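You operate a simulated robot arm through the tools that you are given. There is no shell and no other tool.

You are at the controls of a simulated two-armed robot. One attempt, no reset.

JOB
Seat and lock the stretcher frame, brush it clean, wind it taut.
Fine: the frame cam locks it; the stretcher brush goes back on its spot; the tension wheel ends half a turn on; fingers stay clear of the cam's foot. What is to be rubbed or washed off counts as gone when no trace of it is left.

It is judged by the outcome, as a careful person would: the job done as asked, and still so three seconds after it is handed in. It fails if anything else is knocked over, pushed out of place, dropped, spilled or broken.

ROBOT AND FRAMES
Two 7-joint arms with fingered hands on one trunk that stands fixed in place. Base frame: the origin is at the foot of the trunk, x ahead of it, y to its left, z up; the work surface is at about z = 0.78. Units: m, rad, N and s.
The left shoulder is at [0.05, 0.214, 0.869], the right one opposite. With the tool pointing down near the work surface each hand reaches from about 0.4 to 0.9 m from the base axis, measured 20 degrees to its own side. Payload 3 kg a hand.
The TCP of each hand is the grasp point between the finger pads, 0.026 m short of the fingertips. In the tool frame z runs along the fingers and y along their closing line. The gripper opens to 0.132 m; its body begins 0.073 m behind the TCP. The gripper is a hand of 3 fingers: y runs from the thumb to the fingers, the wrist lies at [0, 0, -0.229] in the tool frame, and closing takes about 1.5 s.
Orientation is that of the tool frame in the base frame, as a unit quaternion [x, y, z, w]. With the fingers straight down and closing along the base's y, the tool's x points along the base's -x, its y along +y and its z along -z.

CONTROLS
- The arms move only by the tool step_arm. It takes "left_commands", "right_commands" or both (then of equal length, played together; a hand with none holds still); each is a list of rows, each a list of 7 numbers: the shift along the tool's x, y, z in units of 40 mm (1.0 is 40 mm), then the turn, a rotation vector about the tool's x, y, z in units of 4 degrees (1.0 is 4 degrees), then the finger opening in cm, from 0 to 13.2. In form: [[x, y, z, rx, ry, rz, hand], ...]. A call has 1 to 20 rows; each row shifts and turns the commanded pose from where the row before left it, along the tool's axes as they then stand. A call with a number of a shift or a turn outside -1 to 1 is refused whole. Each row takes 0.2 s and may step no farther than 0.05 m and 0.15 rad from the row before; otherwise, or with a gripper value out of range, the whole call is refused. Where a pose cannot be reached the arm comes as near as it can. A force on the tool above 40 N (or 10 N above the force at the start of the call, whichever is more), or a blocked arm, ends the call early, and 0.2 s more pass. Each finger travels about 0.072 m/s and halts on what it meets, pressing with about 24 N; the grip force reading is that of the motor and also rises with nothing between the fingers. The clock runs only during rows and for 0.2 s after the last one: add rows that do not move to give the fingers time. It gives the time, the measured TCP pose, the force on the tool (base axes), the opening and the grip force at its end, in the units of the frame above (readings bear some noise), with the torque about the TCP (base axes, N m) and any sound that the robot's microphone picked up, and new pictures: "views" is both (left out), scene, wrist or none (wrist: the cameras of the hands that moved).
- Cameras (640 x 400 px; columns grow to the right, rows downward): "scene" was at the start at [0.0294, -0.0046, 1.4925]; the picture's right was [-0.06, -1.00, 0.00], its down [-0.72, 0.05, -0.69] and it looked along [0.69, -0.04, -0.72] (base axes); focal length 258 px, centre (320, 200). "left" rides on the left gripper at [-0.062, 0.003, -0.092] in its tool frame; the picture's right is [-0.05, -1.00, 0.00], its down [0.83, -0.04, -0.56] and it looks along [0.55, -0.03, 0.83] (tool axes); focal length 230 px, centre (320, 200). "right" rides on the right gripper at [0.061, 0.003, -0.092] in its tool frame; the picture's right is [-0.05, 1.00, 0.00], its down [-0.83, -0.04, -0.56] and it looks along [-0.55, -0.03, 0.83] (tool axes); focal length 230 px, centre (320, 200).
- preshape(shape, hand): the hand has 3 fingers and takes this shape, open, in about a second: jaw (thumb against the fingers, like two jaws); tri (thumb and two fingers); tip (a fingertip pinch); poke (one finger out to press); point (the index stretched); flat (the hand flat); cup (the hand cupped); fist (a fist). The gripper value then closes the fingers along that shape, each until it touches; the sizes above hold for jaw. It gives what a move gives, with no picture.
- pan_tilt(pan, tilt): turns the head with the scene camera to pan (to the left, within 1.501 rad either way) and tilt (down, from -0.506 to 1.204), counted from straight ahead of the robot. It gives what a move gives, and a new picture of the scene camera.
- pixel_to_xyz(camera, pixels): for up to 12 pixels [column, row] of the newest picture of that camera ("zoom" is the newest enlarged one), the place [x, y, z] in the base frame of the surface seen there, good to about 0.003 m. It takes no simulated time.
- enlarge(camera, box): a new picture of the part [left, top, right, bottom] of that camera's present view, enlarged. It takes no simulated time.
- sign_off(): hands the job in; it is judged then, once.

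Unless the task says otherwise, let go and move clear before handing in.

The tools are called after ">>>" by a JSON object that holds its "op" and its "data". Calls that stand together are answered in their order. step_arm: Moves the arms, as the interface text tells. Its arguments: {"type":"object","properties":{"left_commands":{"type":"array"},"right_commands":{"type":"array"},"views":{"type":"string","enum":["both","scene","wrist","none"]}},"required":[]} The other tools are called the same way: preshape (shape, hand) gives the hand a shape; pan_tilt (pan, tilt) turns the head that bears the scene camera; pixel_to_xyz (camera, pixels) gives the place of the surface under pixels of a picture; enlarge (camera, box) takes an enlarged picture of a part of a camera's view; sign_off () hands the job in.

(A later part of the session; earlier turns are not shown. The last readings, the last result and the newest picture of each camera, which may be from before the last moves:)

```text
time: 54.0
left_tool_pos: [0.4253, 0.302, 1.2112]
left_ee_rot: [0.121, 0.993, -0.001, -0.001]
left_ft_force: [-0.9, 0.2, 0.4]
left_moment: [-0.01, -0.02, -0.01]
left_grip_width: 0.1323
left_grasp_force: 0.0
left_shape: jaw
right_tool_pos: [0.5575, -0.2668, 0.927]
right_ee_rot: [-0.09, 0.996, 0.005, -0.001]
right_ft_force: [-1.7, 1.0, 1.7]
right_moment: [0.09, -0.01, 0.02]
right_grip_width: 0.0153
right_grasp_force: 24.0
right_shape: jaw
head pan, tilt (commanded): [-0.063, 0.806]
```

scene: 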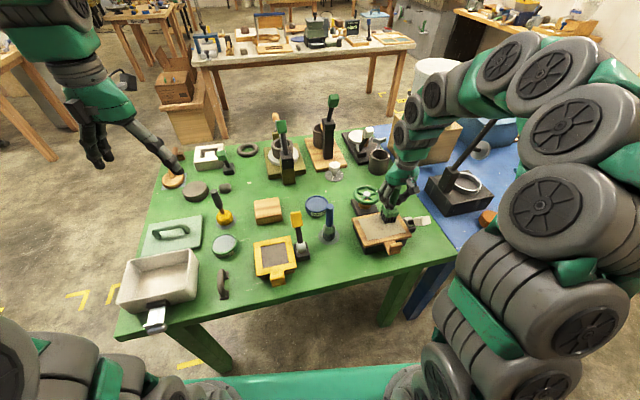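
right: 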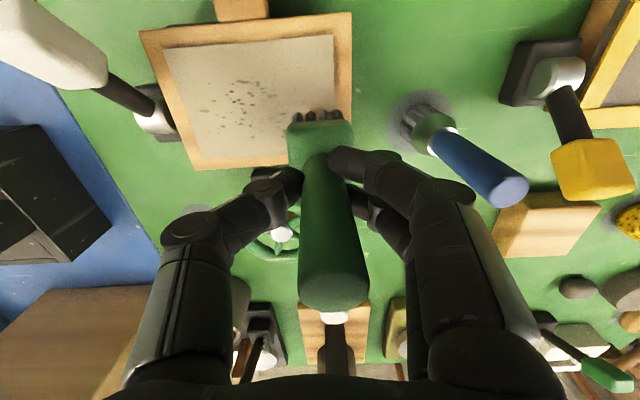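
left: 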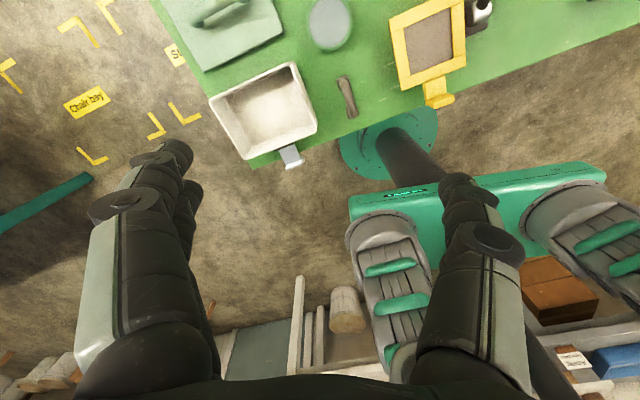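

The swept specks have faded, so repeated passes clear them. The tool's y-axis is tilted ~1%, which explains the rising load; I'll compensate in z and do a back-and-forth over the same band with light pressure.

>>> {"op": "step_arm", "data": {"right_commands": [[0, 0, 0.013, 0, 0, 0, 0.5], [0, 0.42, 0.0042, 0, 0, 0, 0.5], [0, 0.42, 0.0042, 0, 0, 0, 0.5], [0, 0.42, 0.0042, 0, 0, 0, 0.5], [0, 0.42, 0.0042, 0, 0, 0, 0.5], [0, 0.42, 0.0042, 0, 0, 0, 0.5], [0, 0, 0, 0, 0, 0, 0.5]], "views": "scene"}}

>>> {"op": "enlarge", "data": {"camera": "scene", "box": [362, 212, 412, 245]}}

```text
time: 55.6
left_tool_pos: [0.4258, 0.3025, 1.211]
left_ee_rot: [0.12, 0.993, 0.0, 0.0]
left_ft_force: [-0.6, -0.1, -0.9]
left_moment: [0.0, 0.01, -0.01]
left_grip_width: 0.1317
left_grasp_force: 0.0
left_shape: jaw
right_tool_pos: [0.5445, -0.1858, 0.9276]
right_ee_rot: [-0.09, 0.996, 0.005, 0.0]
right_ft_force: [-0.2, -0.3, 1.3]
right_moment: [-0.04, -0.05, -0.05]
right_grip_width: 0.0147
right_grasp_force: 23.6
right_shape: jaw
head pan, tilt (commanded): [-0.063, 0.806]
```

scene: 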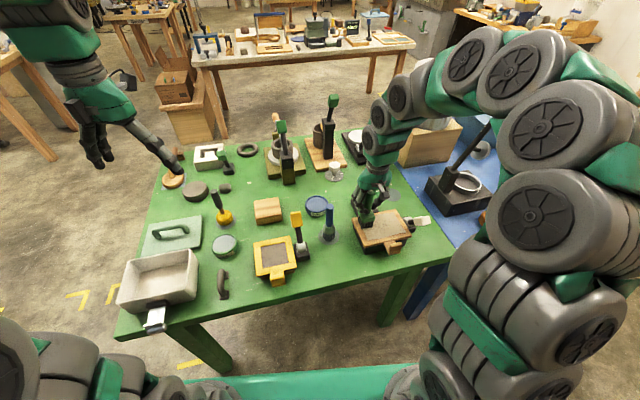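

```text
12.12 times, centred on (387, 228) of scene
```

zoom: 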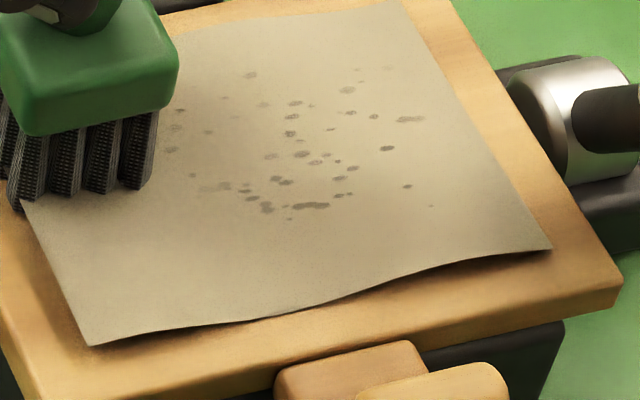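

The band fades only slowly at this very light load, so I'll press ~1 mm deeper and do repeated strokes over this band.

>>> {"op": "step_arm", "data": {"right_commands": [[0, 0, 0.025, 0, 0, 0, 0.5], [0, -0.42, -0.0042, 0, 0, 0, 0.5], [0, -0.42, -0.0042, 0, 0, 0, 0.5], [0, -0.42, -0.0042, 0, 0, 0, 0.5], [0, -0.42, -0.0042, 0, 0, 0, 0.5], [0, -0.42, -0.0042, 0, 0, 0, 0.5], [0, 0, 0, 0, 0, 0, 0.5]], "views": "none"}}

```text
time: 57.2
left_tool_pos: [0.4244, 0.3019, 1.2103]
left_ee_rot: [0.12, 0.993, 0.0, 0.0]
left_ft_force: [0.0, -0.1, 0.4]
left_moment: [0.0, -0.05, -0.02]
left_grip_width: 0.1319
left_grasp_force: 0.0
left_shape: jaw
right_tool_pos: [0.5589, -0.2667, 0.9253]
right_ee_rot: [-0.09, 0.996, 0.003, -0.001]
right_ft_force: [-3.7, 6.6, 19.3]
right_moment: [0.34, 0.11, 0.06]
right_grip_width: 0.0169
right_grasp_force: 23.6
right_shape: jaw
head pan, tilt (commanded): [-0.063, 0.806]
```

19 N at the right end; fine. Return and another pass at the same pressure.

>>> {"op": "step_arm", "data": {"right_commands": [[0, 0.42, 0.005, 0, 0, 0, 0.5], [0, 0.42, 0.005, 0, 0, 0, 0.5], [0, 0.42, 0.005, 0, 0, 0, 0.5], [0, 0.42, 0.005, 0, 0, 0, 0.5], [0, 0.42, 0.005, 0, 0, 0, 0.5], [0, 0, 0, 0, 0, 0, 0.5]], "views": "scene"}}

>>> {"op": "enlarge", "data": {"camera": "scene", "box": [362, 212, 412, 245]}}

```text
time: 58.6
left_tool_pos: [0.4254, 0.3017, 1.2112]
left_ee_rot: [0.121, 0.993, 0.0, 0.001]
left_ft_force: [0.1, -0.2, 0.1]
left_moment: [0.02, -0.01, -0.01]
left_grip_width: 0.1321
left_grasp_force: 0.1
left_shape: jaw
right_tool_pos: [0.5459, -0.1835, 0.9263]
right_ee_rot: [-0.09, 0.996, 0.004, -0.001]
right_ft_force: [1.9, -6.5, 23.7]
right_moment: [-0.19, -0.09, -0.05]
right_grip_width: 0.0159
right_grasp_force: 23.9
right_shape: jaw
head pan, tilt (commanded): [-0.063, 0.806]
```

scene: 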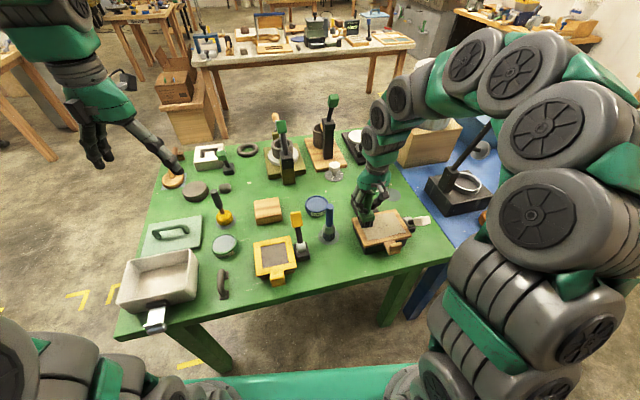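

```text
12.12 times, centred on (387, 228) of scene
```

zoom: 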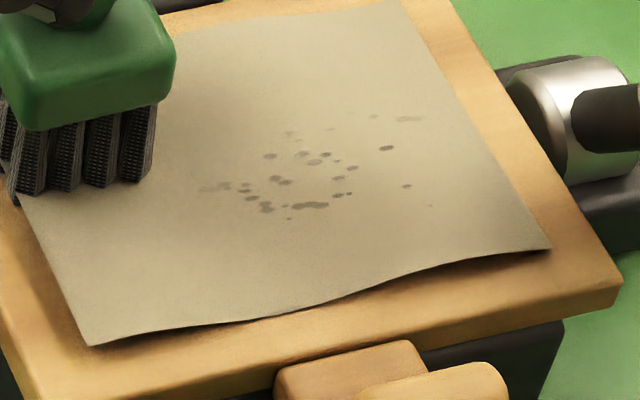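

The back band is now nearly clean. I'll lift slightly, shift 22 mm toward the front, and stroke the next band.

>>> {"op": "step_arm", "data": {"right_commands": [[0, 0, -0.12, 0, 0, 0, 0.5], [0.55, 0, 0, 0, 0, 0, 0.5], [0, 0, 0.06, 0, 0, 0, 0.5], [0, 0, 0.045, 0, 0, 0, 0.5], [0, 0, 0, 0, 0, 0, 0.5]], "views": "none"}}

```text
time: 59.8
left_tool_pos: [0.4248, 0.3018, 1.2101]
left_ee_rot: [0.12, 0.993, 0.0, 0.0]
left_ft_force: [-0.3, -0.4, 1.5]
left_moment: [0.03, -0.02, 0.02]
left_grip_width: 0.1317
left_grasp_force: 0.0
left_shape: jaw
right_tool_pos: [0.5217, -0.187, 0.9259]
right_ee_rot: [-0.089, 0.996, 0.004, -0.001]
right_ft_force: [-2.9, -3.0, 8.9]
right_moment: [0.03, 0.06, 0.05]
right_grip_width: 0.0152
right_grasp_force: 24.0
right_shape: jaw
head pan, tilt (commanded): [-0.063, 0.806]
```

Contact at 9 N; stroking back and forth on this band.

>>> {"op": "step_arm", "data": {"right_commands": [[0, -0.42, -0.001, 0, 0, 0, 0.5], [0, -0.42, -0.003, 0, 0, 0, 0.5], [0, -0.42, -0.003, 0, 0, 0, 0.5], [0, -0.42, -0.003, 0, 0, 0, 0.5], [0, -0.42, -0.003, 0, 0, 0, 0.5], [0, 0, 0, 0, 0, 0, 0.5]], "views": "scene"}}

>>> {"op": "enlarge", "data": {"camera": "scene", "box": [355, 202, 419, 245]}}

```text
time: 61.2
left_tool_pos: [0.4241, 0.3019, 1.2098]
left_ee_rot: [0.12, 0.993, 0.0, 0.0]
left_ft_force: [-0.7, -0.9, -0.2]
left_moment: [0.0, -0.01, 0.03]
left_grip_width: 0.1317
left_grasp_force: 0.1
left_shape: jaw
right_tool_pos: [0.5381, -0.2701, 0.9268]
right_ee_rot: [-0.09, 0.996, 0.004, -0.002]
right_ft_force: [-0.3, 1.3, 3.9]
right_moment: [0.14, -0.06, 0.0]
right_grip_width: 0.0148
right_grasp_force: 23.8
right_shape: jaw
head pan, tilt (commanded): [-0.063, 0.806]
```

scene: 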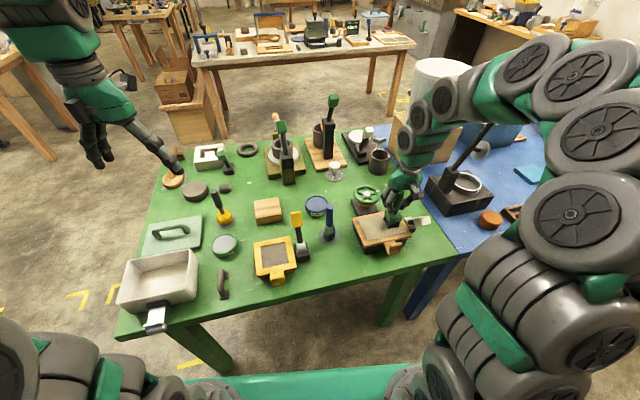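

```text
9.30 times, centred on (387, 224) of scene
```

zoom: 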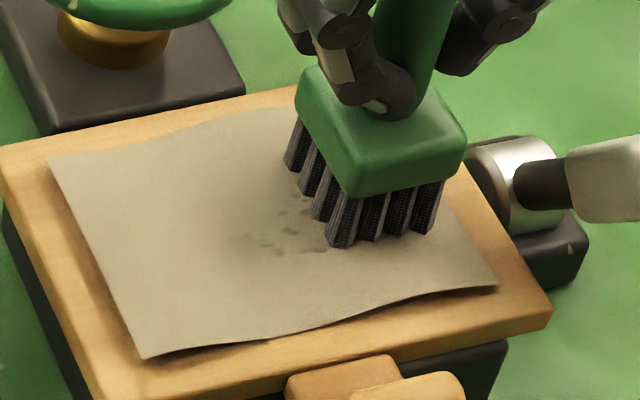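

Fading well. Return strokes with slightly more pressure.

>>> {"op": "step_arm", "data": {"right_commands": [[0, 0, 0.02, 0, 0, 0, 0.5], [0, 0.42, 0.004, 0, 0, 0, 0.5], [0, 0.42, 0.004, 0, 0, 0, 0.5], [0, 0.42, 0.004, 0, 0, 0, 0.5], [0, 0.42, 0.004, 0, 0, 0, 0.5], [0, 0.42, 0.004, 0, 0, 0, 0.5], [0, 0, 0, 0, 0, 0, 0.5]], "views": "scene"}}

>>> {"op": "enlarge", "data": {"camera": "scene", "box": [362, 212, 412, 245]}}

```text
time: 62.8
left_tool_pos: [0.4241, 0.3014, 1.21]
left_ee_rot: [0.121, 0.993, 0.0, 0.001]
left_ft_force: [1.0, 0.2, -0.7]
left_moment: [-0.03, -0.02, -0.01]
left_grip_width: 0.1321
left_grasp_force: 0.0
left_shape: jaw
right_tool_pos: [0.5213, -0.1881, 0.9267]
right_ee_rot: [-0.09, 0.996, 0.005, 0.0]
right_ft_force: [2.8, -12.8, 32.8]
right_moment: [-1.41, -0.27, 0.03]
right_grip_width: 0.0196
right_grasp_force: 24.5
right_shape: jaw
head pan, tilt (commanded): [-0.063, 0.806]
```

scene: 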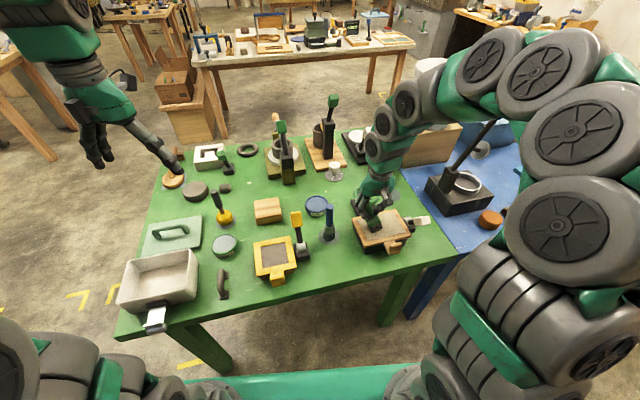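

```text
12.12 times, centred on (387, 228) of scene
```

zoom: 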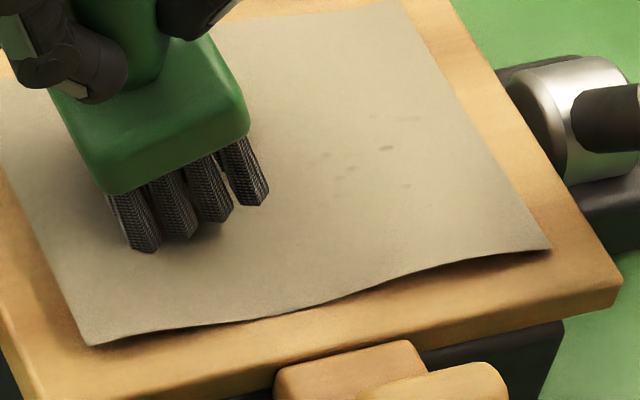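

The return stroke dragged the brush into a lean (moment −1.4 N m, bristles skewed). I'll lift off and inspect how it sits in the grip.

>>> {"op": "step_arm", "data": {"right_commands": [[0, 0, -0.2, 0, 0, 0, 0.5], [0, 0, -0.4, 0, 0, 0, 0.5], [0, 0, -0.4, 0, 0, 0, 0.5], [0, 0, 0, 0, 0, 0, 0.5]], "views": "both"}}

>>> {"op": "enlarge", "data": {"camera": "scene", "box": [335, 150, 435, 250]}}

```text
time: 63.8
left_tool_pos: [0.4245, 0.3019, 1.2106]
left_ee_rot: [0.12, 0.993, 0.0, 0.0]
left_ft_force: [0.3, -0.7, 0.0]
left_moment: [-0.01, -0.01, 0.03]
left_grip_width: 0.132
left_grasp_force: 0.0
left_shape: jaw
right_tool_pos: [0.5229, -0.1864, 0.9664]
right_ee_rot: [-0.091, 0.996, 0.005, -0.001]
right_ft_force: [-0.3, -0.4, -1.2]
right_moment: [0.0, -0.02, 0.03]
right_grip_width: 0.0139
right_grasp_force: 23.9
right_shape: jaw
head pan, tilt (commanded): [-0.063, 0.806]
```

scene: 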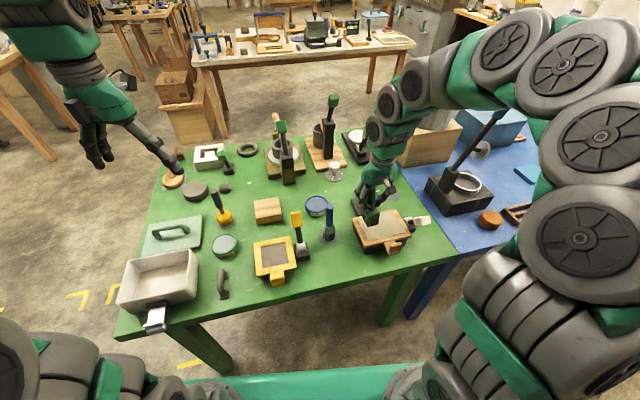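
right: 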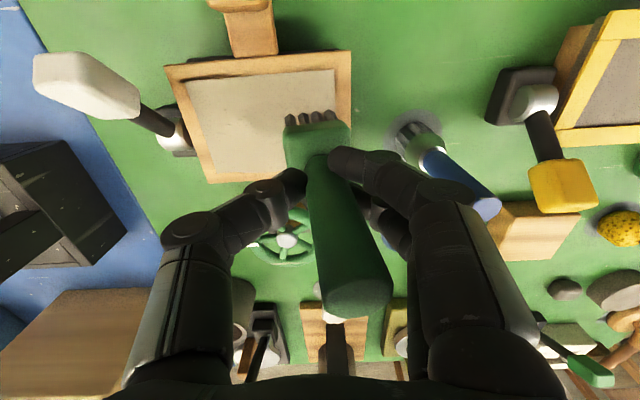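

```text
4.00 times, centred on (385, 200) of scene
```

zoom: 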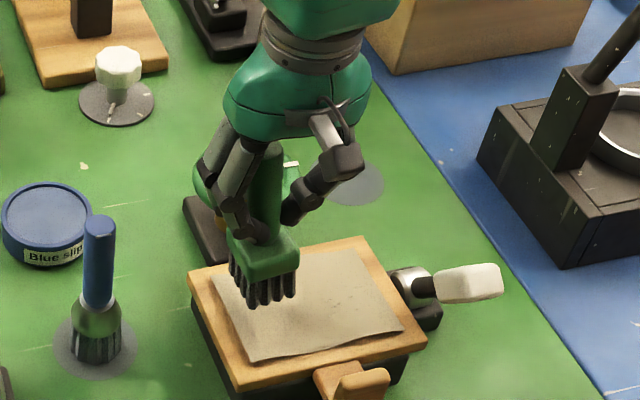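

The brush is still held with only a slight lean. Let me see what remains on the canvas.

>>> {"op": "enlarge", "data": {"camera": "scene", "box": [362, 207, 418, 245]}}

>>> {"op": "pixel_to_xyz", "data": {"camera": "zoom", "pixels": [[300, 185], [360, 170], [390, 130], [370, 160], [340, 190], [250, 180], [385, 205], [320, 200]]}}

```text
10.53 times, centred on (390, 226) of scene
```

zoom: 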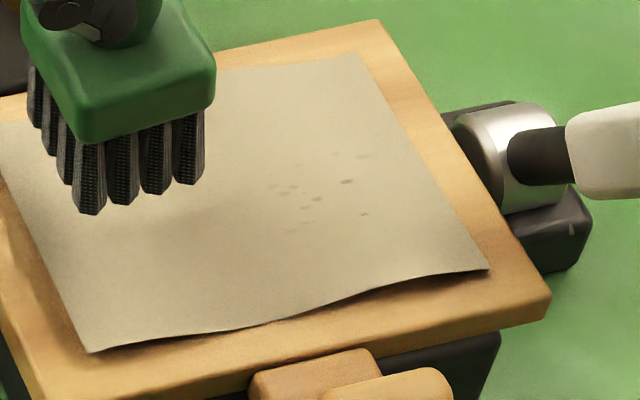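

```text
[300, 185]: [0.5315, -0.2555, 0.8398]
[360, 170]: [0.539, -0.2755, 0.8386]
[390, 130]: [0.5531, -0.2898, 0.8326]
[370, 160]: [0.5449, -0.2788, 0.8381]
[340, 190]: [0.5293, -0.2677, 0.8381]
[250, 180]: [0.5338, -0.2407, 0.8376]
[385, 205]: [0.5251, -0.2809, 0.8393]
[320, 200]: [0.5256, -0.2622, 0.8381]
```

Faint specks remain around x 0.515–0.54, y −0.245…−0.28. I'll reposition over that area and use short light −y strokes only.

>>> {"op": "step_arm", "data": {"right_commands": [[0.15, -0.4, 0, 0, 0, 0, 0.5], [0, -0.4, 0.3, 0, 0, 0, 0.5], [0, 0, 0.45, 0, 0, 0, 0.5], [0, 0, 0.15, 0, 0, 0, 0.5], [0, 0, 0.05, 0, 0, 0, 0.5], [0, 0, 0, 0, 0, 0, 0.5]], "views": "scene"}}

>>> {"op": "enlarge", "data": {"camera": "scene", "box": [355, 202, 419, 245]}}

```text
time: 65.2
left_tool_pos: [0.4243, 0.3027, 1.2102]
left_ee_rot: [0.12, 0.993, 0.0, 0.0]
left_ft_force: [-1.7, -0.4, 0.3]
left_moment: [0.03, -0.05, -0.02]
left_grip_width: 0.1318
left_grasp_force: 0.0
left_shape: jaw
right_tool_pos: [0.5228, -0.2205, 0.9275]
right_ee_rot: [-0.089, 0.996, 0.004, 0.0]
right_ft_force: [-5.3, -3.9, 17.5]
right_moment: [-0.03, 0.09, -0.02]
right_grip_width: 0.0148
right_grasp_force: 24.5
right_shape: jaw
head pan, tilt (commanded): [-0.063, 0.806]
```

scene: 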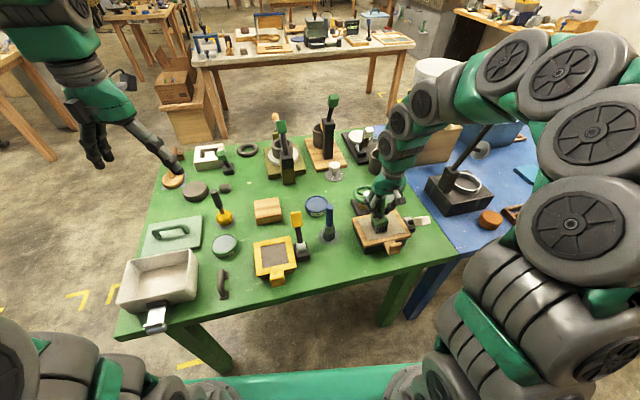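

```text
9.30 times, centred on (387, 224) of scene
```

zoom: 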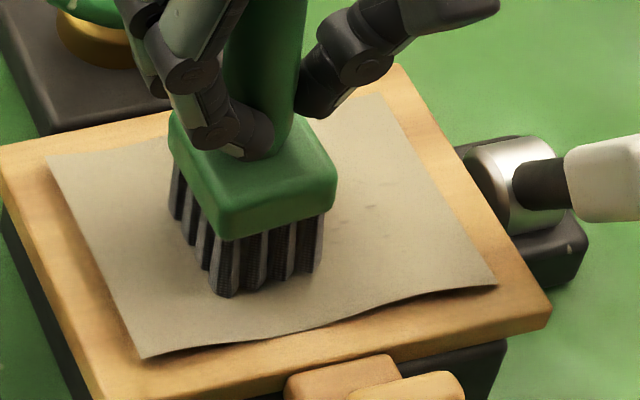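

Contact at 17 N; ease slightly and stroke −y ~5.5 cm.

>>> {"op": "step_arm", "data": {"right_commands": [[0, -0.2, -0.018, 0, 0, 0, 0.5], [0, -0.3, -0.001, 0, 0, 0, 0.5], [0, -0.3, -0.001, 0, 0, 0, 0.5], [0, -0.3, -0.001, 0, 0, 0, 0.5], [0, -0.2, -0.001, 0, 0, 0, 0.5], [0, 0, 0, 0, 0, 0, 0.5]], "views": "scene"}}

>>> {"op": "enlarge", "data": {"camera": "scene", "box": [355, 202, 419, 245]}}

```text
time: 66.6
left_tool_pos: [0.4251, 0.3024, 1.2111]
left_ee_rot: [0.12, 0.993, 0.0, 0.0]
left_ft_force: [0.0, 0.2, 0.4]
left_moment: [0.01, 0.0, 0.01]
left_grip_width: 0.1319
left_grasp_force: 0.0
left_shape: jaw
right_tool_pos: [0.5325, -0.272, 0.9284]
right_ee_rot: [-0.089, 0.996, 0.003, 0.0]
right_ft_force: [-0.1, -0.5, -0.9]
right_moment: [0.0, 0.02, 0.0]
right_grip_width: 0.0144
right_grasp_force: 24.0
right_shape: jaw
head pan, tilt (commanded): [-0.063, 0.806]
```

scene: 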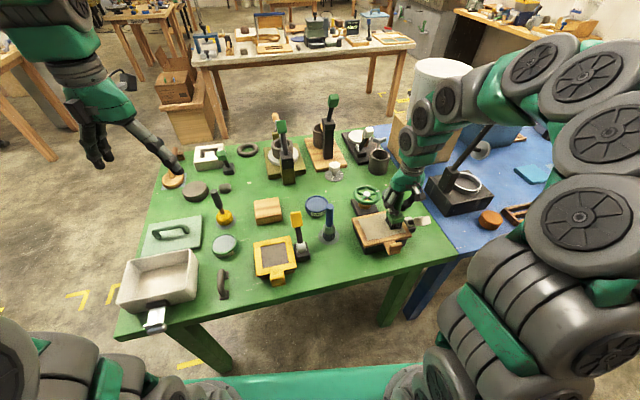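

```text
9.30 times, centred on (387, 224) of scene
```

zoom: 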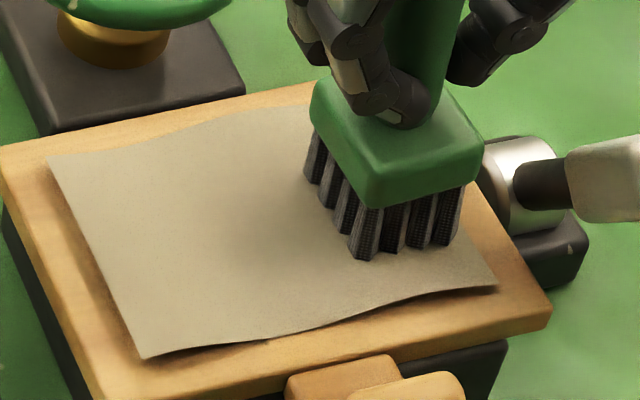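

Left part is clean. Contact was lost near the right end, so I'll press ~1.5 mm and do short back-and-forth strokes here.

>>> {"op": "step_arm", "data": {"right_commands": [[0, 0, 0.045, 0, 0, 0, 0.5], [0, 0.25, 0.001, 0, 0, 0, 0.5], [0, 0.25, 0.001, 0, 0, 0, 0.5], [0, 0.25, 0.001, 0, 0, 0, 0.5], [0, -0.25, -0.001, 0, 0, 0, 0.5], [0, -0.25, -0.001, 0, 0, 0, 0.5], [0, -0.25, -0.001, 0, 0, 0, 0.5], [0, 0, 0, 0, 0, 0, 0.5]], "views": "none"}}

```text
time: 68.4
left_tool_pos: [0.4243, 0.3017, 1.2103]
left_ee_rot: [0.12, 0.993, 0.0, 0.0]
left_ft_force: [0.1, -0.1, -0.8]
left_moment: [-0.02, -0.01, 0.01]
left_grip_width: 0.1319
left_grasp_force: 0.0
left_shape: jaw
right_tool_pos: [0.5314, -0.2721, 0.9259]
right_ee_rot: [-0.091, 0.996, 0.004, -0.002]
right_ft_force: [-0.1, 1.0, 2.9]
right_moment: [0.16, 0.01, -0.01]
right_grip_width: 0.015
right_grasp_force: 24.1
right_shape: jaw
head pan, tilt (commanded): [-0.063, 0.806]
```

Light contact (≈4 N). I'll press slightly more and repeat, then lift and look.

>>> {"op": "step_arm", "data": {"right_commands": [[0, 0, 0.015, 0, 0, 0, 0.5], [0, 0.25, 0.001, 0, 0, 0, 0.5], [0, 0.25, 0.001, 0, 0, 0, 0.5], [0, 0.25, 0.001, 0, 0, 0, 0.5], [0, -0.25, -0.001, 0, 0, 0, 0.5], [0, -0.25, -0.001, 0, 0, 0, 0.5], [0, -0.25, -0.001, 0, 0, 0, 0.5], [0, 0, 0, 0, 0, 0, 0.5]], "views": "none"}}

```text
time: 70.2
left_tool_pos: [0.4251, 0.302, 1.2089]
left_ee_rot: [0.121, 0.993, 0.0, 0.0]
left_ft_force: [1.2, 0.2, -0.5]
left_moment: [0.01, 0.0, -0.03]
left_grip_width: 0.1319
left_grasp_force: 0.0
left_shape: jaw
right_tool_pos: [0.5335, -0.2711, 0.9264]
right_ee_rot: [-0.09, 0.996, 0.005, -0.002]
right_ft_force: [-0.9, 0.5, -0.4]
right_moment: [0.08, -0.04, 0.01]
right_grip_width: 0.0148
right_grasp_force: 23.9
right_shape: jaw
head pan, tilt (commanded): [-0.063, 0.806]
```

Force is back near zero (the brush may be sliding in the grip a little). Lifting and shifting back to inspect the canvas.

>>> {"op": "step_arm", "data": {"right_commands": [[0, 0, -0.5, 0, 0, 0, 0.5], [0, 0, -0.8, 0, 0, 0, 0.5], [-0.7, 0, -0.5, 0, 0, 0, 0.5], [-0.7, 0, 0, 0, 0, 0, 0.5], [-0.7, 0, 0, 0, 0, 0, 0.5], [0, 0, 0, 0, 0, 0, 0.5]], "views": "both"}}

>>> {"op": "enlarge", "data": {"camera": "scene", "box": [355, 202, 419, 245]}}

>>> {"op": "enlarge", "data": {"camera": "right", "box": [150, 0, 450, 180]}}

```text
time: 71.6
left_tool_pos: [0.4241, 0.3021, 1.2093]
left_ee_rot: [0.121, 0.993, 0.0, 0.0]
left_ft_force: [0.0, 0.1, 1.0]
left_moment: [0.0, 0.03, 0.01]
left_grip_width: 0.132
left_grasp_force: 0.0
left_shape: jaw
right_tool_pos: [0.6139, -0.2573, 0.9964]
right_ee_rot: [-0.09, 0.996, 0.006, -0.002]
right_ft_force: [0.5, -0.3, -1.0]
right_moment: [0.0, 0.02, 0.01]
right_grip_width: 0.0141
right_grasp_force: 24.2
right_shape: jaw
head pan, tilt (commanded): [-0.063, 0.806]
```

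scene: 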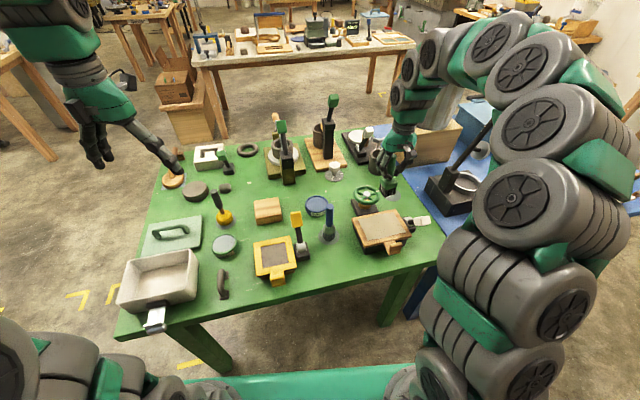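
right: 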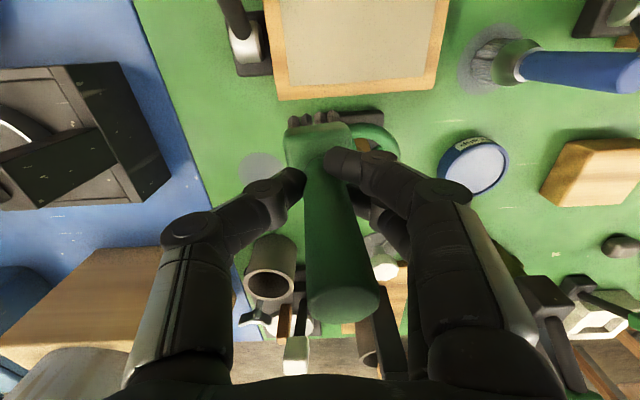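

```text
9.30 times, centred on (387, 224) of scene
```

zoom: 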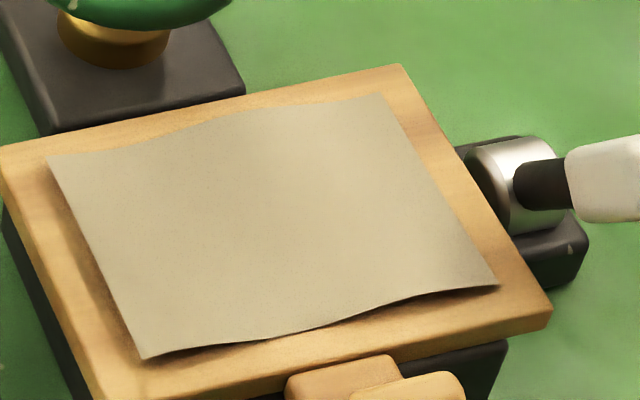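

```text
2.13 times, centred on (300, 90) of right
```

zoom: 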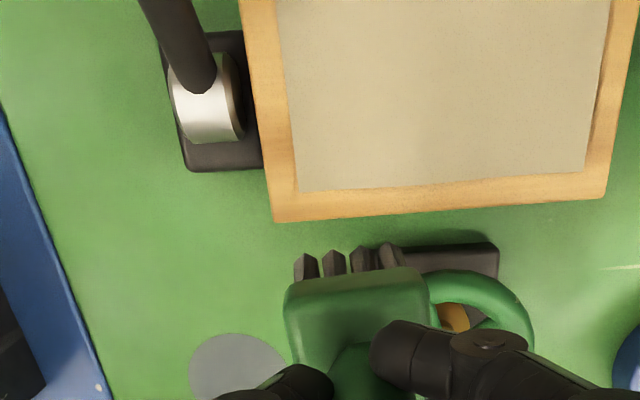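

The canvas looks clean. I'll zoom further for any faint traces.

>>> {"op": "enlarge", "data": {"camera": "scene", "box": [362, 210, 392, 235]}}

>>> {"op": "enlarge", "data": {"camera": "scene", "box": [380, 210, 410, 235]}}

>>> {"op": "enlarge", "data": {"camera": "scene", "box": [370, 220, 410, 245]}}

```text
16.00 times, centred on (377, 222) of scene
```

zoom: 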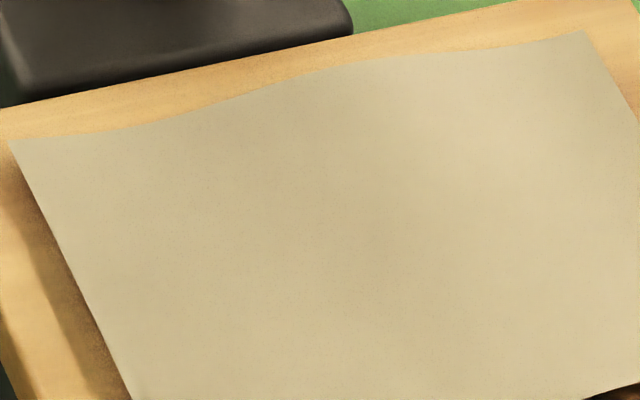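

```text
16.00 times, centred on (395, 222) of scene
```

zoom: 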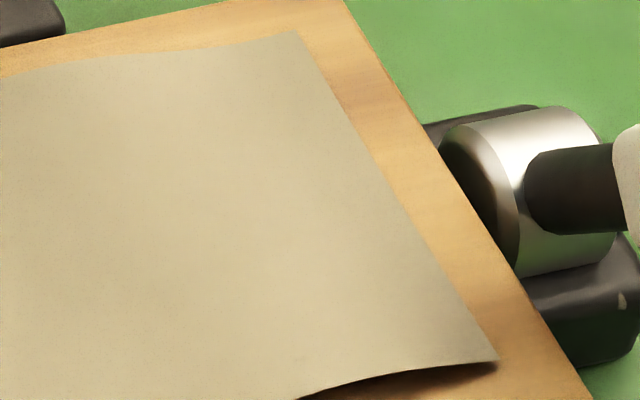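

```text
16.00 times, centred on (390, 232) of scene
```

zoom: 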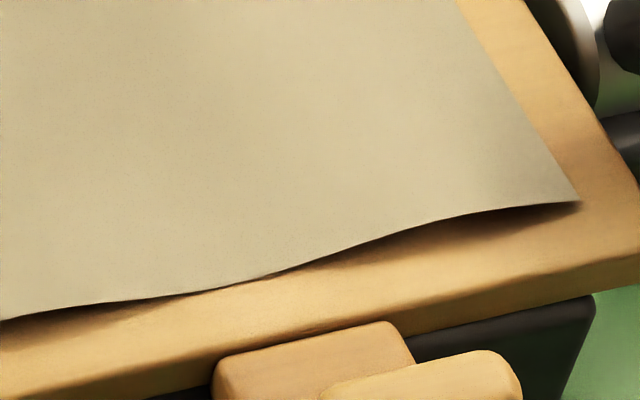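

No trace is left. Now to return the brush; it has shifted a little in the grip, so I'll measure its block and bristles relative to the TCP.

>>> {"op": "enlarge", "data": {"camera": "scene", "box": [365, 140, 425, 210]}}

>>> {"op": "pixel_to_xyz", "data": {"camera": "right", "pixels": [[290, 130], [345, 125], [318, 128], [318, 140], [293, 120], [307, 118], [320, 116], [332, 115], [300, 150], [340, 300], [340, 285], [325, 200]]}}

```text
5.71 times, centred on (395, 175) of scene
```

zoom: 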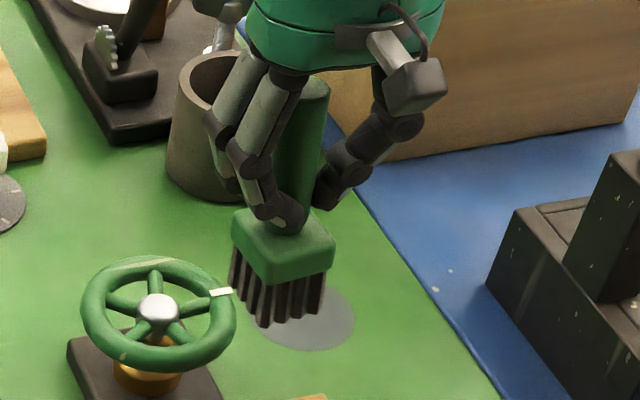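

```text
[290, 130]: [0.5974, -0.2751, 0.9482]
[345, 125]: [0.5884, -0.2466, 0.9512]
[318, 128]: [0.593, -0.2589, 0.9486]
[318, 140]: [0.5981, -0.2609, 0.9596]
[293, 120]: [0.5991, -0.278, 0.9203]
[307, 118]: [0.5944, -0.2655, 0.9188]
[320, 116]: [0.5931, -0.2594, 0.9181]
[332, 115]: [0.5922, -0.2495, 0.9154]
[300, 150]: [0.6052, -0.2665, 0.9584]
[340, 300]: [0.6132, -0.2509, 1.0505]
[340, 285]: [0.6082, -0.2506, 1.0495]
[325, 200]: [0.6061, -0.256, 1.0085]
```

The brush is upright within ~3°, yawed ~7° in the grip. I'll move over the spot (TCP target ≈(0.7235,-0.329)), undo the 7° yaw, and lower to just above the spot.

>>> {"op": "step_arm", "data": {"right_commands": [[-0.4, -0.38, 0, 0, 0, 0, 0.5], [-0.6, -0.57, 0, 0, 0, 0, 0.5], [-0.6, -0.57, 0, 0, 0, 0, 0.5], [-0.5, -0.48, 0, 0, 0, 0.8, 0.5], [-0.27, -0.26, 0, 0, 0, 0.95, 0.5], [0, 0, 0.7, 0, 0, 0, 0.5], [0, 0, 0.7, 0, 0, 0, 0.5], [0, 0, 0.7, 0, 0, 0, 0.5], [0, 0, 0.5, 0, 0, 0, 0.5], [0, 0, 0, 0, 0, 0, 0.5]], "views": "both"}}

>>> {"op": "enlarge", "data": {"camera": "scene", "box": [360, 145, 430, 215]}}

```text
time: 73.8
left_tool_pos: [0.4245, 0.3022, 1.2102]
left_ee_rot: [0.12, 0.993, 0.0, 0.0]
left_ft_force: [-1.0, 0.6, -0.2]
left_moment: [0.01, 0.01, 0.03]
left_grip_width: 0.1319
left_grasp_force: 0.0
left_shape: jaw
right_tool_pos: [0.7246, -0.3294, 0.8927]
right_ee_rot: [-0.03, 1.0, 0.004, 0.0]
right_ft_force: [-0.4, 0.3, -1.2]
right_moment: [0.0, -0.03, 0.01]
right_grip_width: 0.0139
right_grasp_force: 24.1
right_shape: jaw
head pan, tilt (commanded): [-0.063, 0.806]
```

scene: 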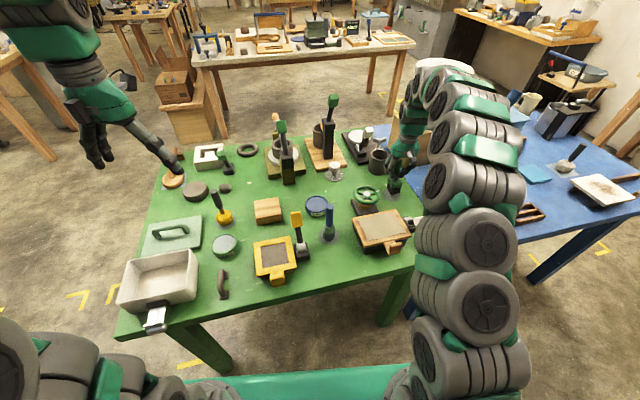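
right: 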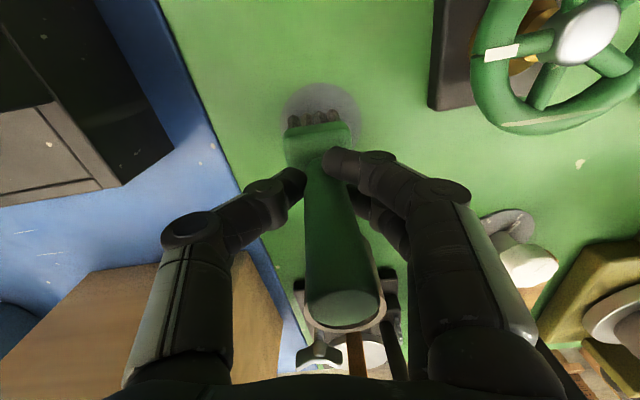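

```text
5.71 times, centred on (395, 180) of scene
```

zoom: 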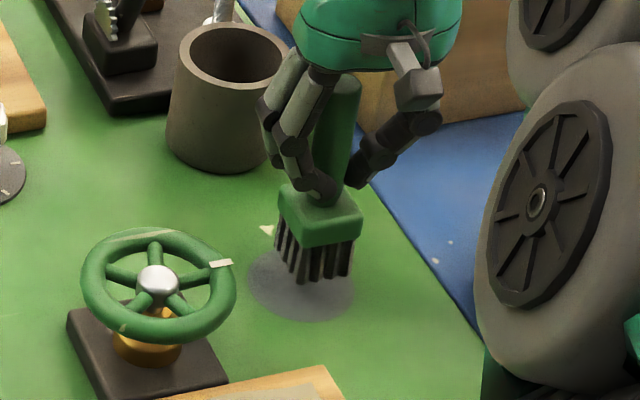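

The brush is over the spot. Lowering slowly to contact.

>>> {"op": "step_arm", "data": {"right_commands": [[0, 0, 0.2, 0, 0, 0, 0.5], [0, 0, 0.15, 0, 0, 0, 0.5], [0, 0, 0.07, 0, 0, 0, 0.5], [0, 0, 0, 0, 0, 0, 0.5]], "views": "none"}}

```text
time: 74.8
left_tool_pos: [0.4237, 0.3031, 1.21]
left_ee_rot: [0.12, 0.993, 0.001, 0.0]
left_ft_force: [0.0, -0.2, -1.4]
left_moment: [-0.03, -0.02, -0.02]
left_grip_width: 0.1316
left_grasp_force: 0.1
left_shape: jaw
right_tool_pos: [0.725, -0.3289, 0.8765]
right_ee_rot: [-0.029, 1.0, 0.004, 0.0]
right_ft_force: [-0.1, 1.3, -1.9]
right_moment: [-0.04, 0.01, 0.01]
right_grip_width: 0.0137
right_grasp_force: 24.1
right_shape: jaw
head pan, tilt (commanded): [-0.063, 0.806]
```

>>> {"op": "step_arm", "data": {"right_commands": [[0, 0, 0.06, 0, 0, 0, 0.5], [0, 0, 0.05, 0, 0, 0, 0.5], [0, 0, 0, 0, 0, 0, 0.5]], "views": "none"}}

```text
time: 75.6
left_tool_pos: [0.4235, 0.3024, 1.2108]
left_ee_rot: [0.12, 0.993, 0.0, 0.0]
left_ft_force: [0.5, 0.0, 0.4]
left_moment: [-0.01, 0.0, 0.06]
left_grip_width: 0.1318
left_grasp_force: 0.0
left_shape: jaw
right_tool_pos: [0.7248, -0.3285, 0.8714]
right_ee_rot: [-0.029, 1.0, 0.004, 0.0]
right_ft_force: [-2.7, -4.5, 19.4]
right_moment: [0.04, -0.08, -0.01]
right_grip_width: 0.0146
right_grasp_force: 23.9
right_shape: jaw
head pan, tilt (commanded): [-0.063, 0.806]
```

Firm contact (19 N) seats the bristles flat. Ease up 1 mm, check the picture, then open.

>>> {"op": "step_arm", "data": {"right_commands": [[0, 0, -0.03, 0, 0, 0, 0.5], [0, 0, 0, 0, 0, 0, 0.5]], "views": "both"}}

>>> {"op": "enlarge", "data": {"camera": "scene", "box": [360, 145, 430, 215]}}

```text
time: 76.2
left_tool_pos: [0.4243, 0.3026, 1.2104]
left_ee_rot: [0.12, 0.993, 0.0, 0.001]
left_ft_force: [0.3, -0.6, 0.7]
left_moment: [-0.01, 0.0, -0.01]
left_grip_width: 0.1318
left_grasp_force: 0.1
left_shape: jaw
right_tool_pos: [0.7243, -0.3288, 0.8719]
right_ee_rot: [-0.029, 1.0, 0.005, 0.0]
right_ft_force: [-0.1, -4.0, 12.0]
right_moment: [-0.05, -0.07, 0.01]
right_grip_width: 0.0145
right_grasp_force: 23.9
right_shape: jaw
head pan, tilt (commanded): [-0.063, 0.806]
```

scene: 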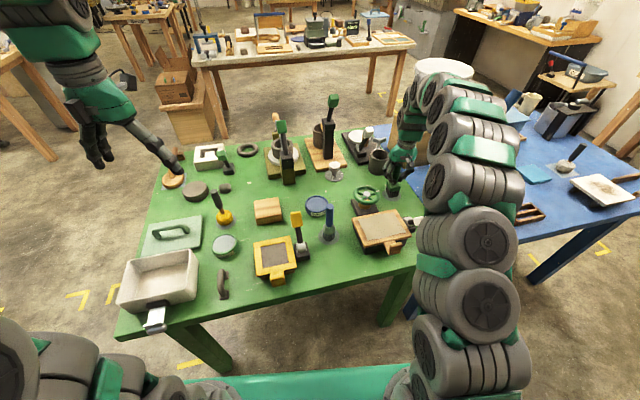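
right: 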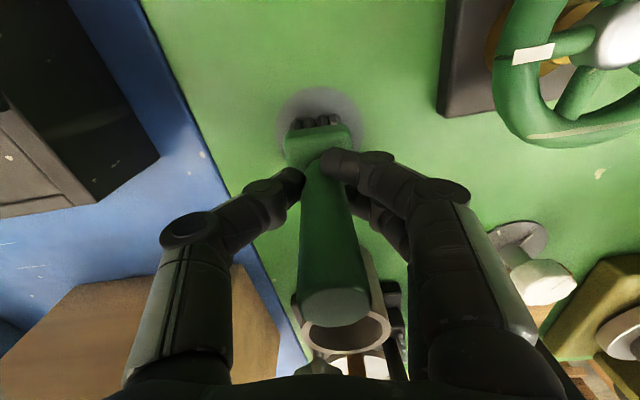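

```text
5.71 times, centred on (395, 180) of scene
```

zoom: 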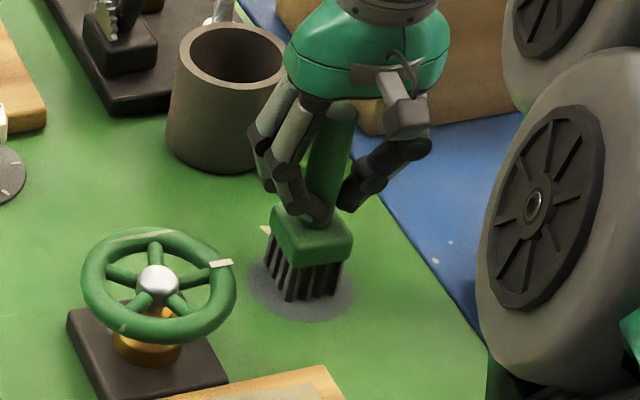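

The bristles stand on the spot's centre. Easing another millimetre, then opening the fingers and rising straight up.

>>> {"op": "step_arm", "data": {"right_commands": [[0, 0, -0.02, 0, 0, 0, 0.5], [0, 0, 0, 0, 0, 0, 2.5], [0, 0, 0, 0, 0, 0, 4], [0, 0, 0, 0, 0, 0, 6], [0, 0, 0, 0, 0, 0, 6], [0, 0, 0, 0, 0, 0, 6], [0, 0, -0.5, 0, 0, 0, 6], [0, 0, -0.8, 0, 0, 0, 6], [0, 0, -0.9, 0, 0, 0, 6], [0, 0, -0.9, 0, 0, 0, 6], [0, 0, -0.6, 0, 0, 0, 6], [0, 0, 0, 0, 0, 0, 6]], "views": "both"}}

>>> {"op": "enlarge", "data": {"camera": "scene", "box": [360, 145, 430, 215]}}

```text
time: 78.8
left_tool_pos: [0.4258, 0.3028, 1.2105]
left_ee_rot: [0.12, 0.993, 0.0, 0.0]
left_ft_force: [0.0, 0.0, -0.1]
left_moment: [-0.01, 0.03, 0.02]
left_grip_width: 0.1319
left_grasp_force: 0.0
left_shape: jaw
right_tool_pos: [0.7252, -0.3299, 1.0222]
right_ee_rot: [-0.028, 1.0, 0.004, -0.001]
right_ft_force: [0.5, -0.1, 0.1]
right_moment: [0.0, 0.02, -0.06]
right_grip_width: 0.0595
right_grasp_force: 0.1
right_shape: jaw
head pan, tilt (commanded): [-0.063, 0.806]
```

scene: 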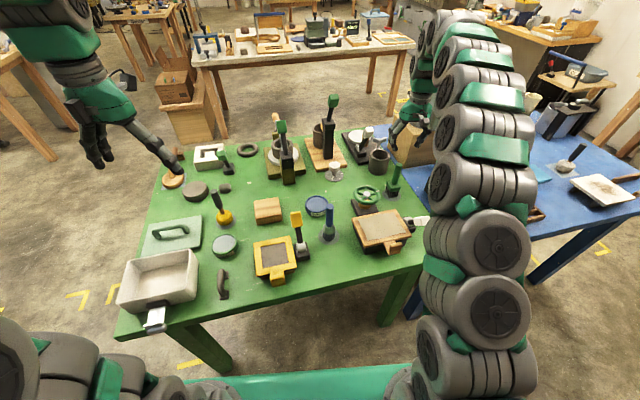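
right: 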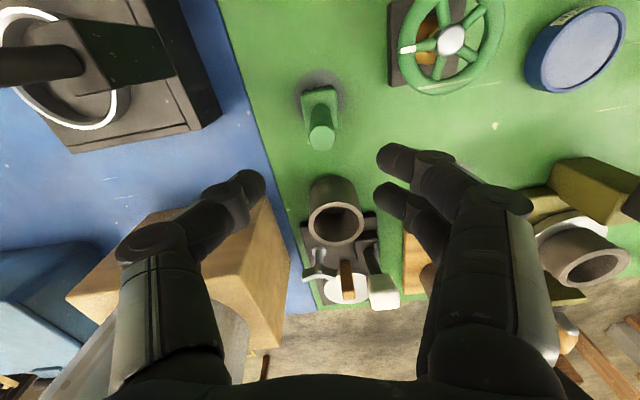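

```text
5.71 times, centred on (395, 180) of scene
```

zoom: 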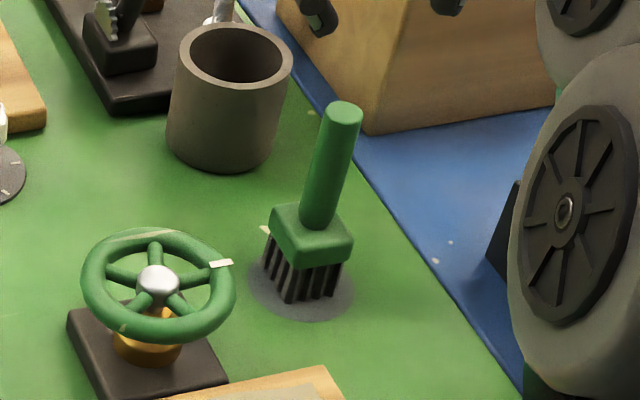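

The brush stands upright on its spot. Next the tension wheel: I'll inspect it closely for direction marks and measure hub, rim and the white index mark.

>>> {"op": "enlarge", "data": {"camera": "scene", "box": [345, 175, 395, 220]}}

>>> {"op": "pixel_to_xyz", "data": {"camera": "zoom", "pixels": [[293, 165], [293, 180], [293, 98], [293, 240], [165, 175], [415, 165], [405, 143], [345, 185], [240, 150], [285, 260], [240, 330], [380, 320]]}}

>>> {"op": "enlarge", "data": {"camera": "right", "box": [380, 0, 510, 110]}}

```text
8.89 times, centred on (370, 198) of scene
```

zoom: 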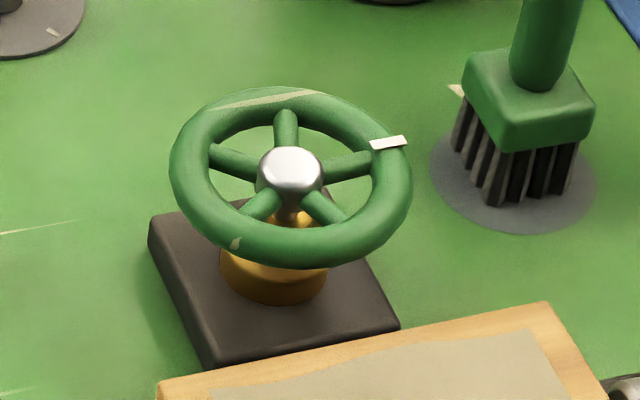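

```text
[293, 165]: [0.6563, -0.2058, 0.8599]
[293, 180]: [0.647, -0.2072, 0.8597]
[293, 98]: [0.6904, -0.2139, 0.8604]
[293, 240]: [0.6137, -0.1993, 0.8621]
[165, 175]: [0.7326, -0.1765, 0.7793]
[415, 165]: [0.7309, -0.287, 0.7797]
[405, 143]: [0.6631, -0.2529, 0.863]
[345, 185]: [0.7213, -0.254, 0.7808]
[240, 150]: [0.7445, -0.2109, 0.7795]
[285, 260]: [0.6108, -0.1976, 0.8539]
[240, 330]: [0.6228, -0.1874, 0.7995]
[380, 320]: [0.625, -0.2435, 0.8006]
```

```text
3.64 times, centred on (445, 55) of right
```

zoom: 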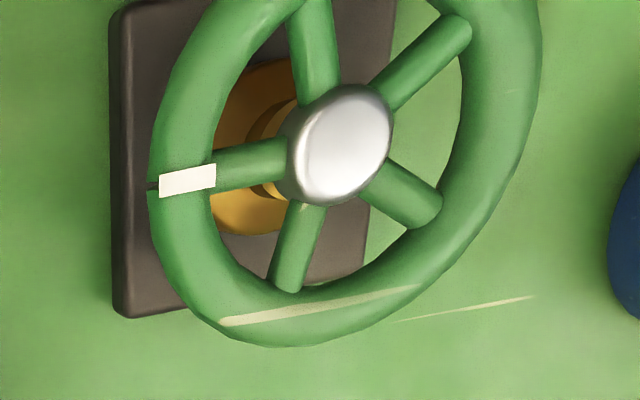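

No direction marks are visible; wheel centre ≈(0.652,-0.2055), rim z≈0.848–0.863, outer radius ≈46 mm, white mark pointing to −y. I'll go above it, open wide and pre-rotate the hand +47° so I can turn it clockwise (the tightening sense) in two 90° bites.

>>> {"op": "step_arm", "data": {"right_commands": [[0.41, 0.8, 0, 0, 0, 0, 13], [0.41, 0.8, 0, 0, 0, 0, 13], [0.41, 0.8, 0, 0, 0, 0, 13], [0.42, 0.8, 0, 0, 0, 0, 13], [0, 0, 0, 0, 0, -0.975, 13], [0, 0, 0, 0, 0, -0.975, 13], [0, 0, 0, 0, 0, -0.975, 13], [0, 0, 0, 0, 0, -0.975, 13], [0, 0, 0, 0, 0, -0.975, 13], [0, 0, 0, 0, 0, -0.975, 13], [0, 0, 0, 0, 0, -0.975, 13], [0, 0, 0, 0, 0, -0.975, 13], [0, 0, 0, 0, 0, -0.975, 13], [0, 0, 0, 0, 0, -0.975, 13], [0, 0, 0, 0, 0, -0.975, 13], [0, 0, 0, 0, 0, -0.975, 13], [0, 0, 0, 0, 0, 0, 13]], "views": "both"}}

```text
time: 82.4
left_tool_pos: [0.4242, 0.3022, 1.2092]
left_ee_rot: [0.12, 0.993, 0.0, 0.0]
left_ft_force: [0.5, 0.4, 0.2]
left_moment: [-0.02, -0.04, -0.01]
left_grip_width: 0.1319
left_grasp_force: 0.2
left_shape: jaw
right_tool_pos: [0.6511, -0.2048, 1.0227]
right_ee_rot: [-0.424, 0.906, 0.003, 0.001]
right_ft_force: [0.1, -0.7, 0.0]
right_moment: [-0.04, 0.02, 0.0]
right_grip_width: 0.1297
right_grasp_force: 0.0
right_shape: jaw
head pan, tilt (commanded): [-0.063, 0.806]
```

scene: 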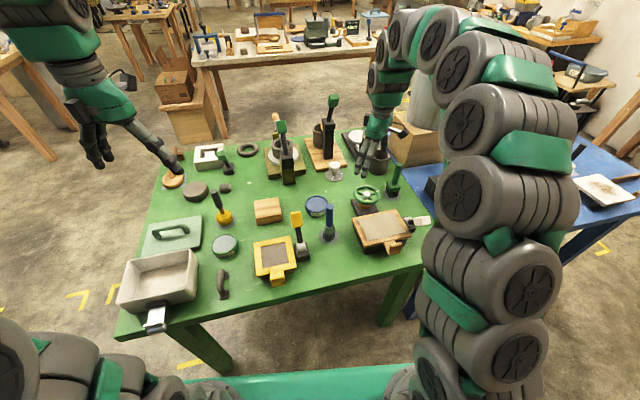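
right: 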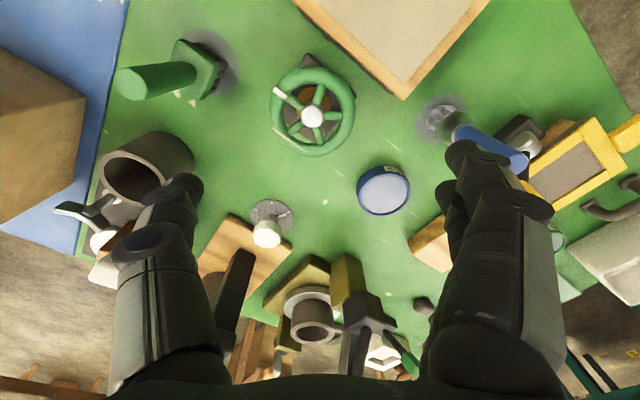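

Yaw is now 50° and reachable. I'll measure the hub and rim from this view, plus the blue brush for clearance.

>>> {"op": "pixel_to_xyz", "data": {"camera": "right", "pixels": [[312, 117], [312, 72], [312, 152], [274, 112], [350, 112], [280, 93], [405, 90], [440, 120], [485, 145], [518, 160], [310, 130], [330, 140]]}}

>>> {"op": "enlarge", "data": {"camera": "right", "box": [250, 50, 410, 170]}}

```text
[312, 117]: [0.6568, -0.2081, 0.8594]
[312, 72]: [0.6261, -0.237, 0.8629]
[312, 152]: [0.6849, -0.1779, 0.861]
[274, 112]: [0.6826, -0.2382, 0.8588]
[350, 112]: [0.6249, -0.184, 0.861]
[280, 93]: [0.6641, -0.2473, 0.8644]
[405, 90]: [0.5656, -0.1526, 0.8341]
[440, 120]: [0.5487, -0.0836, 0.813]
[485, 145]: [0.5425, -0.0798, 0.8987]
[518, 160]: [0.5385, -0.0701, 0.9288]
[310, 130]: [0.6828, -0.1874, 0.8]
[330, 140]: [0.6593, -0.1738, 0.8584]
```

```text
3.33 times, centred on (330, 110) of right
```

zoom: 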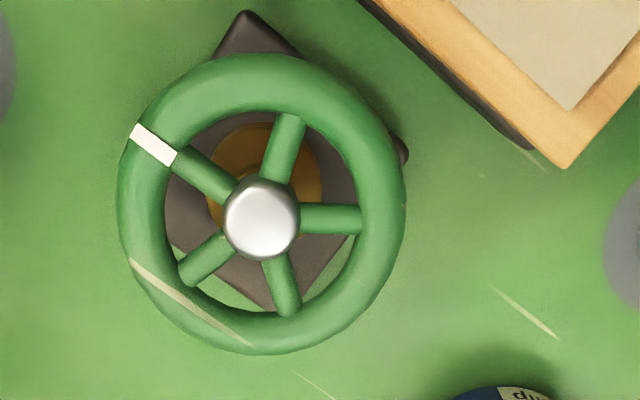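

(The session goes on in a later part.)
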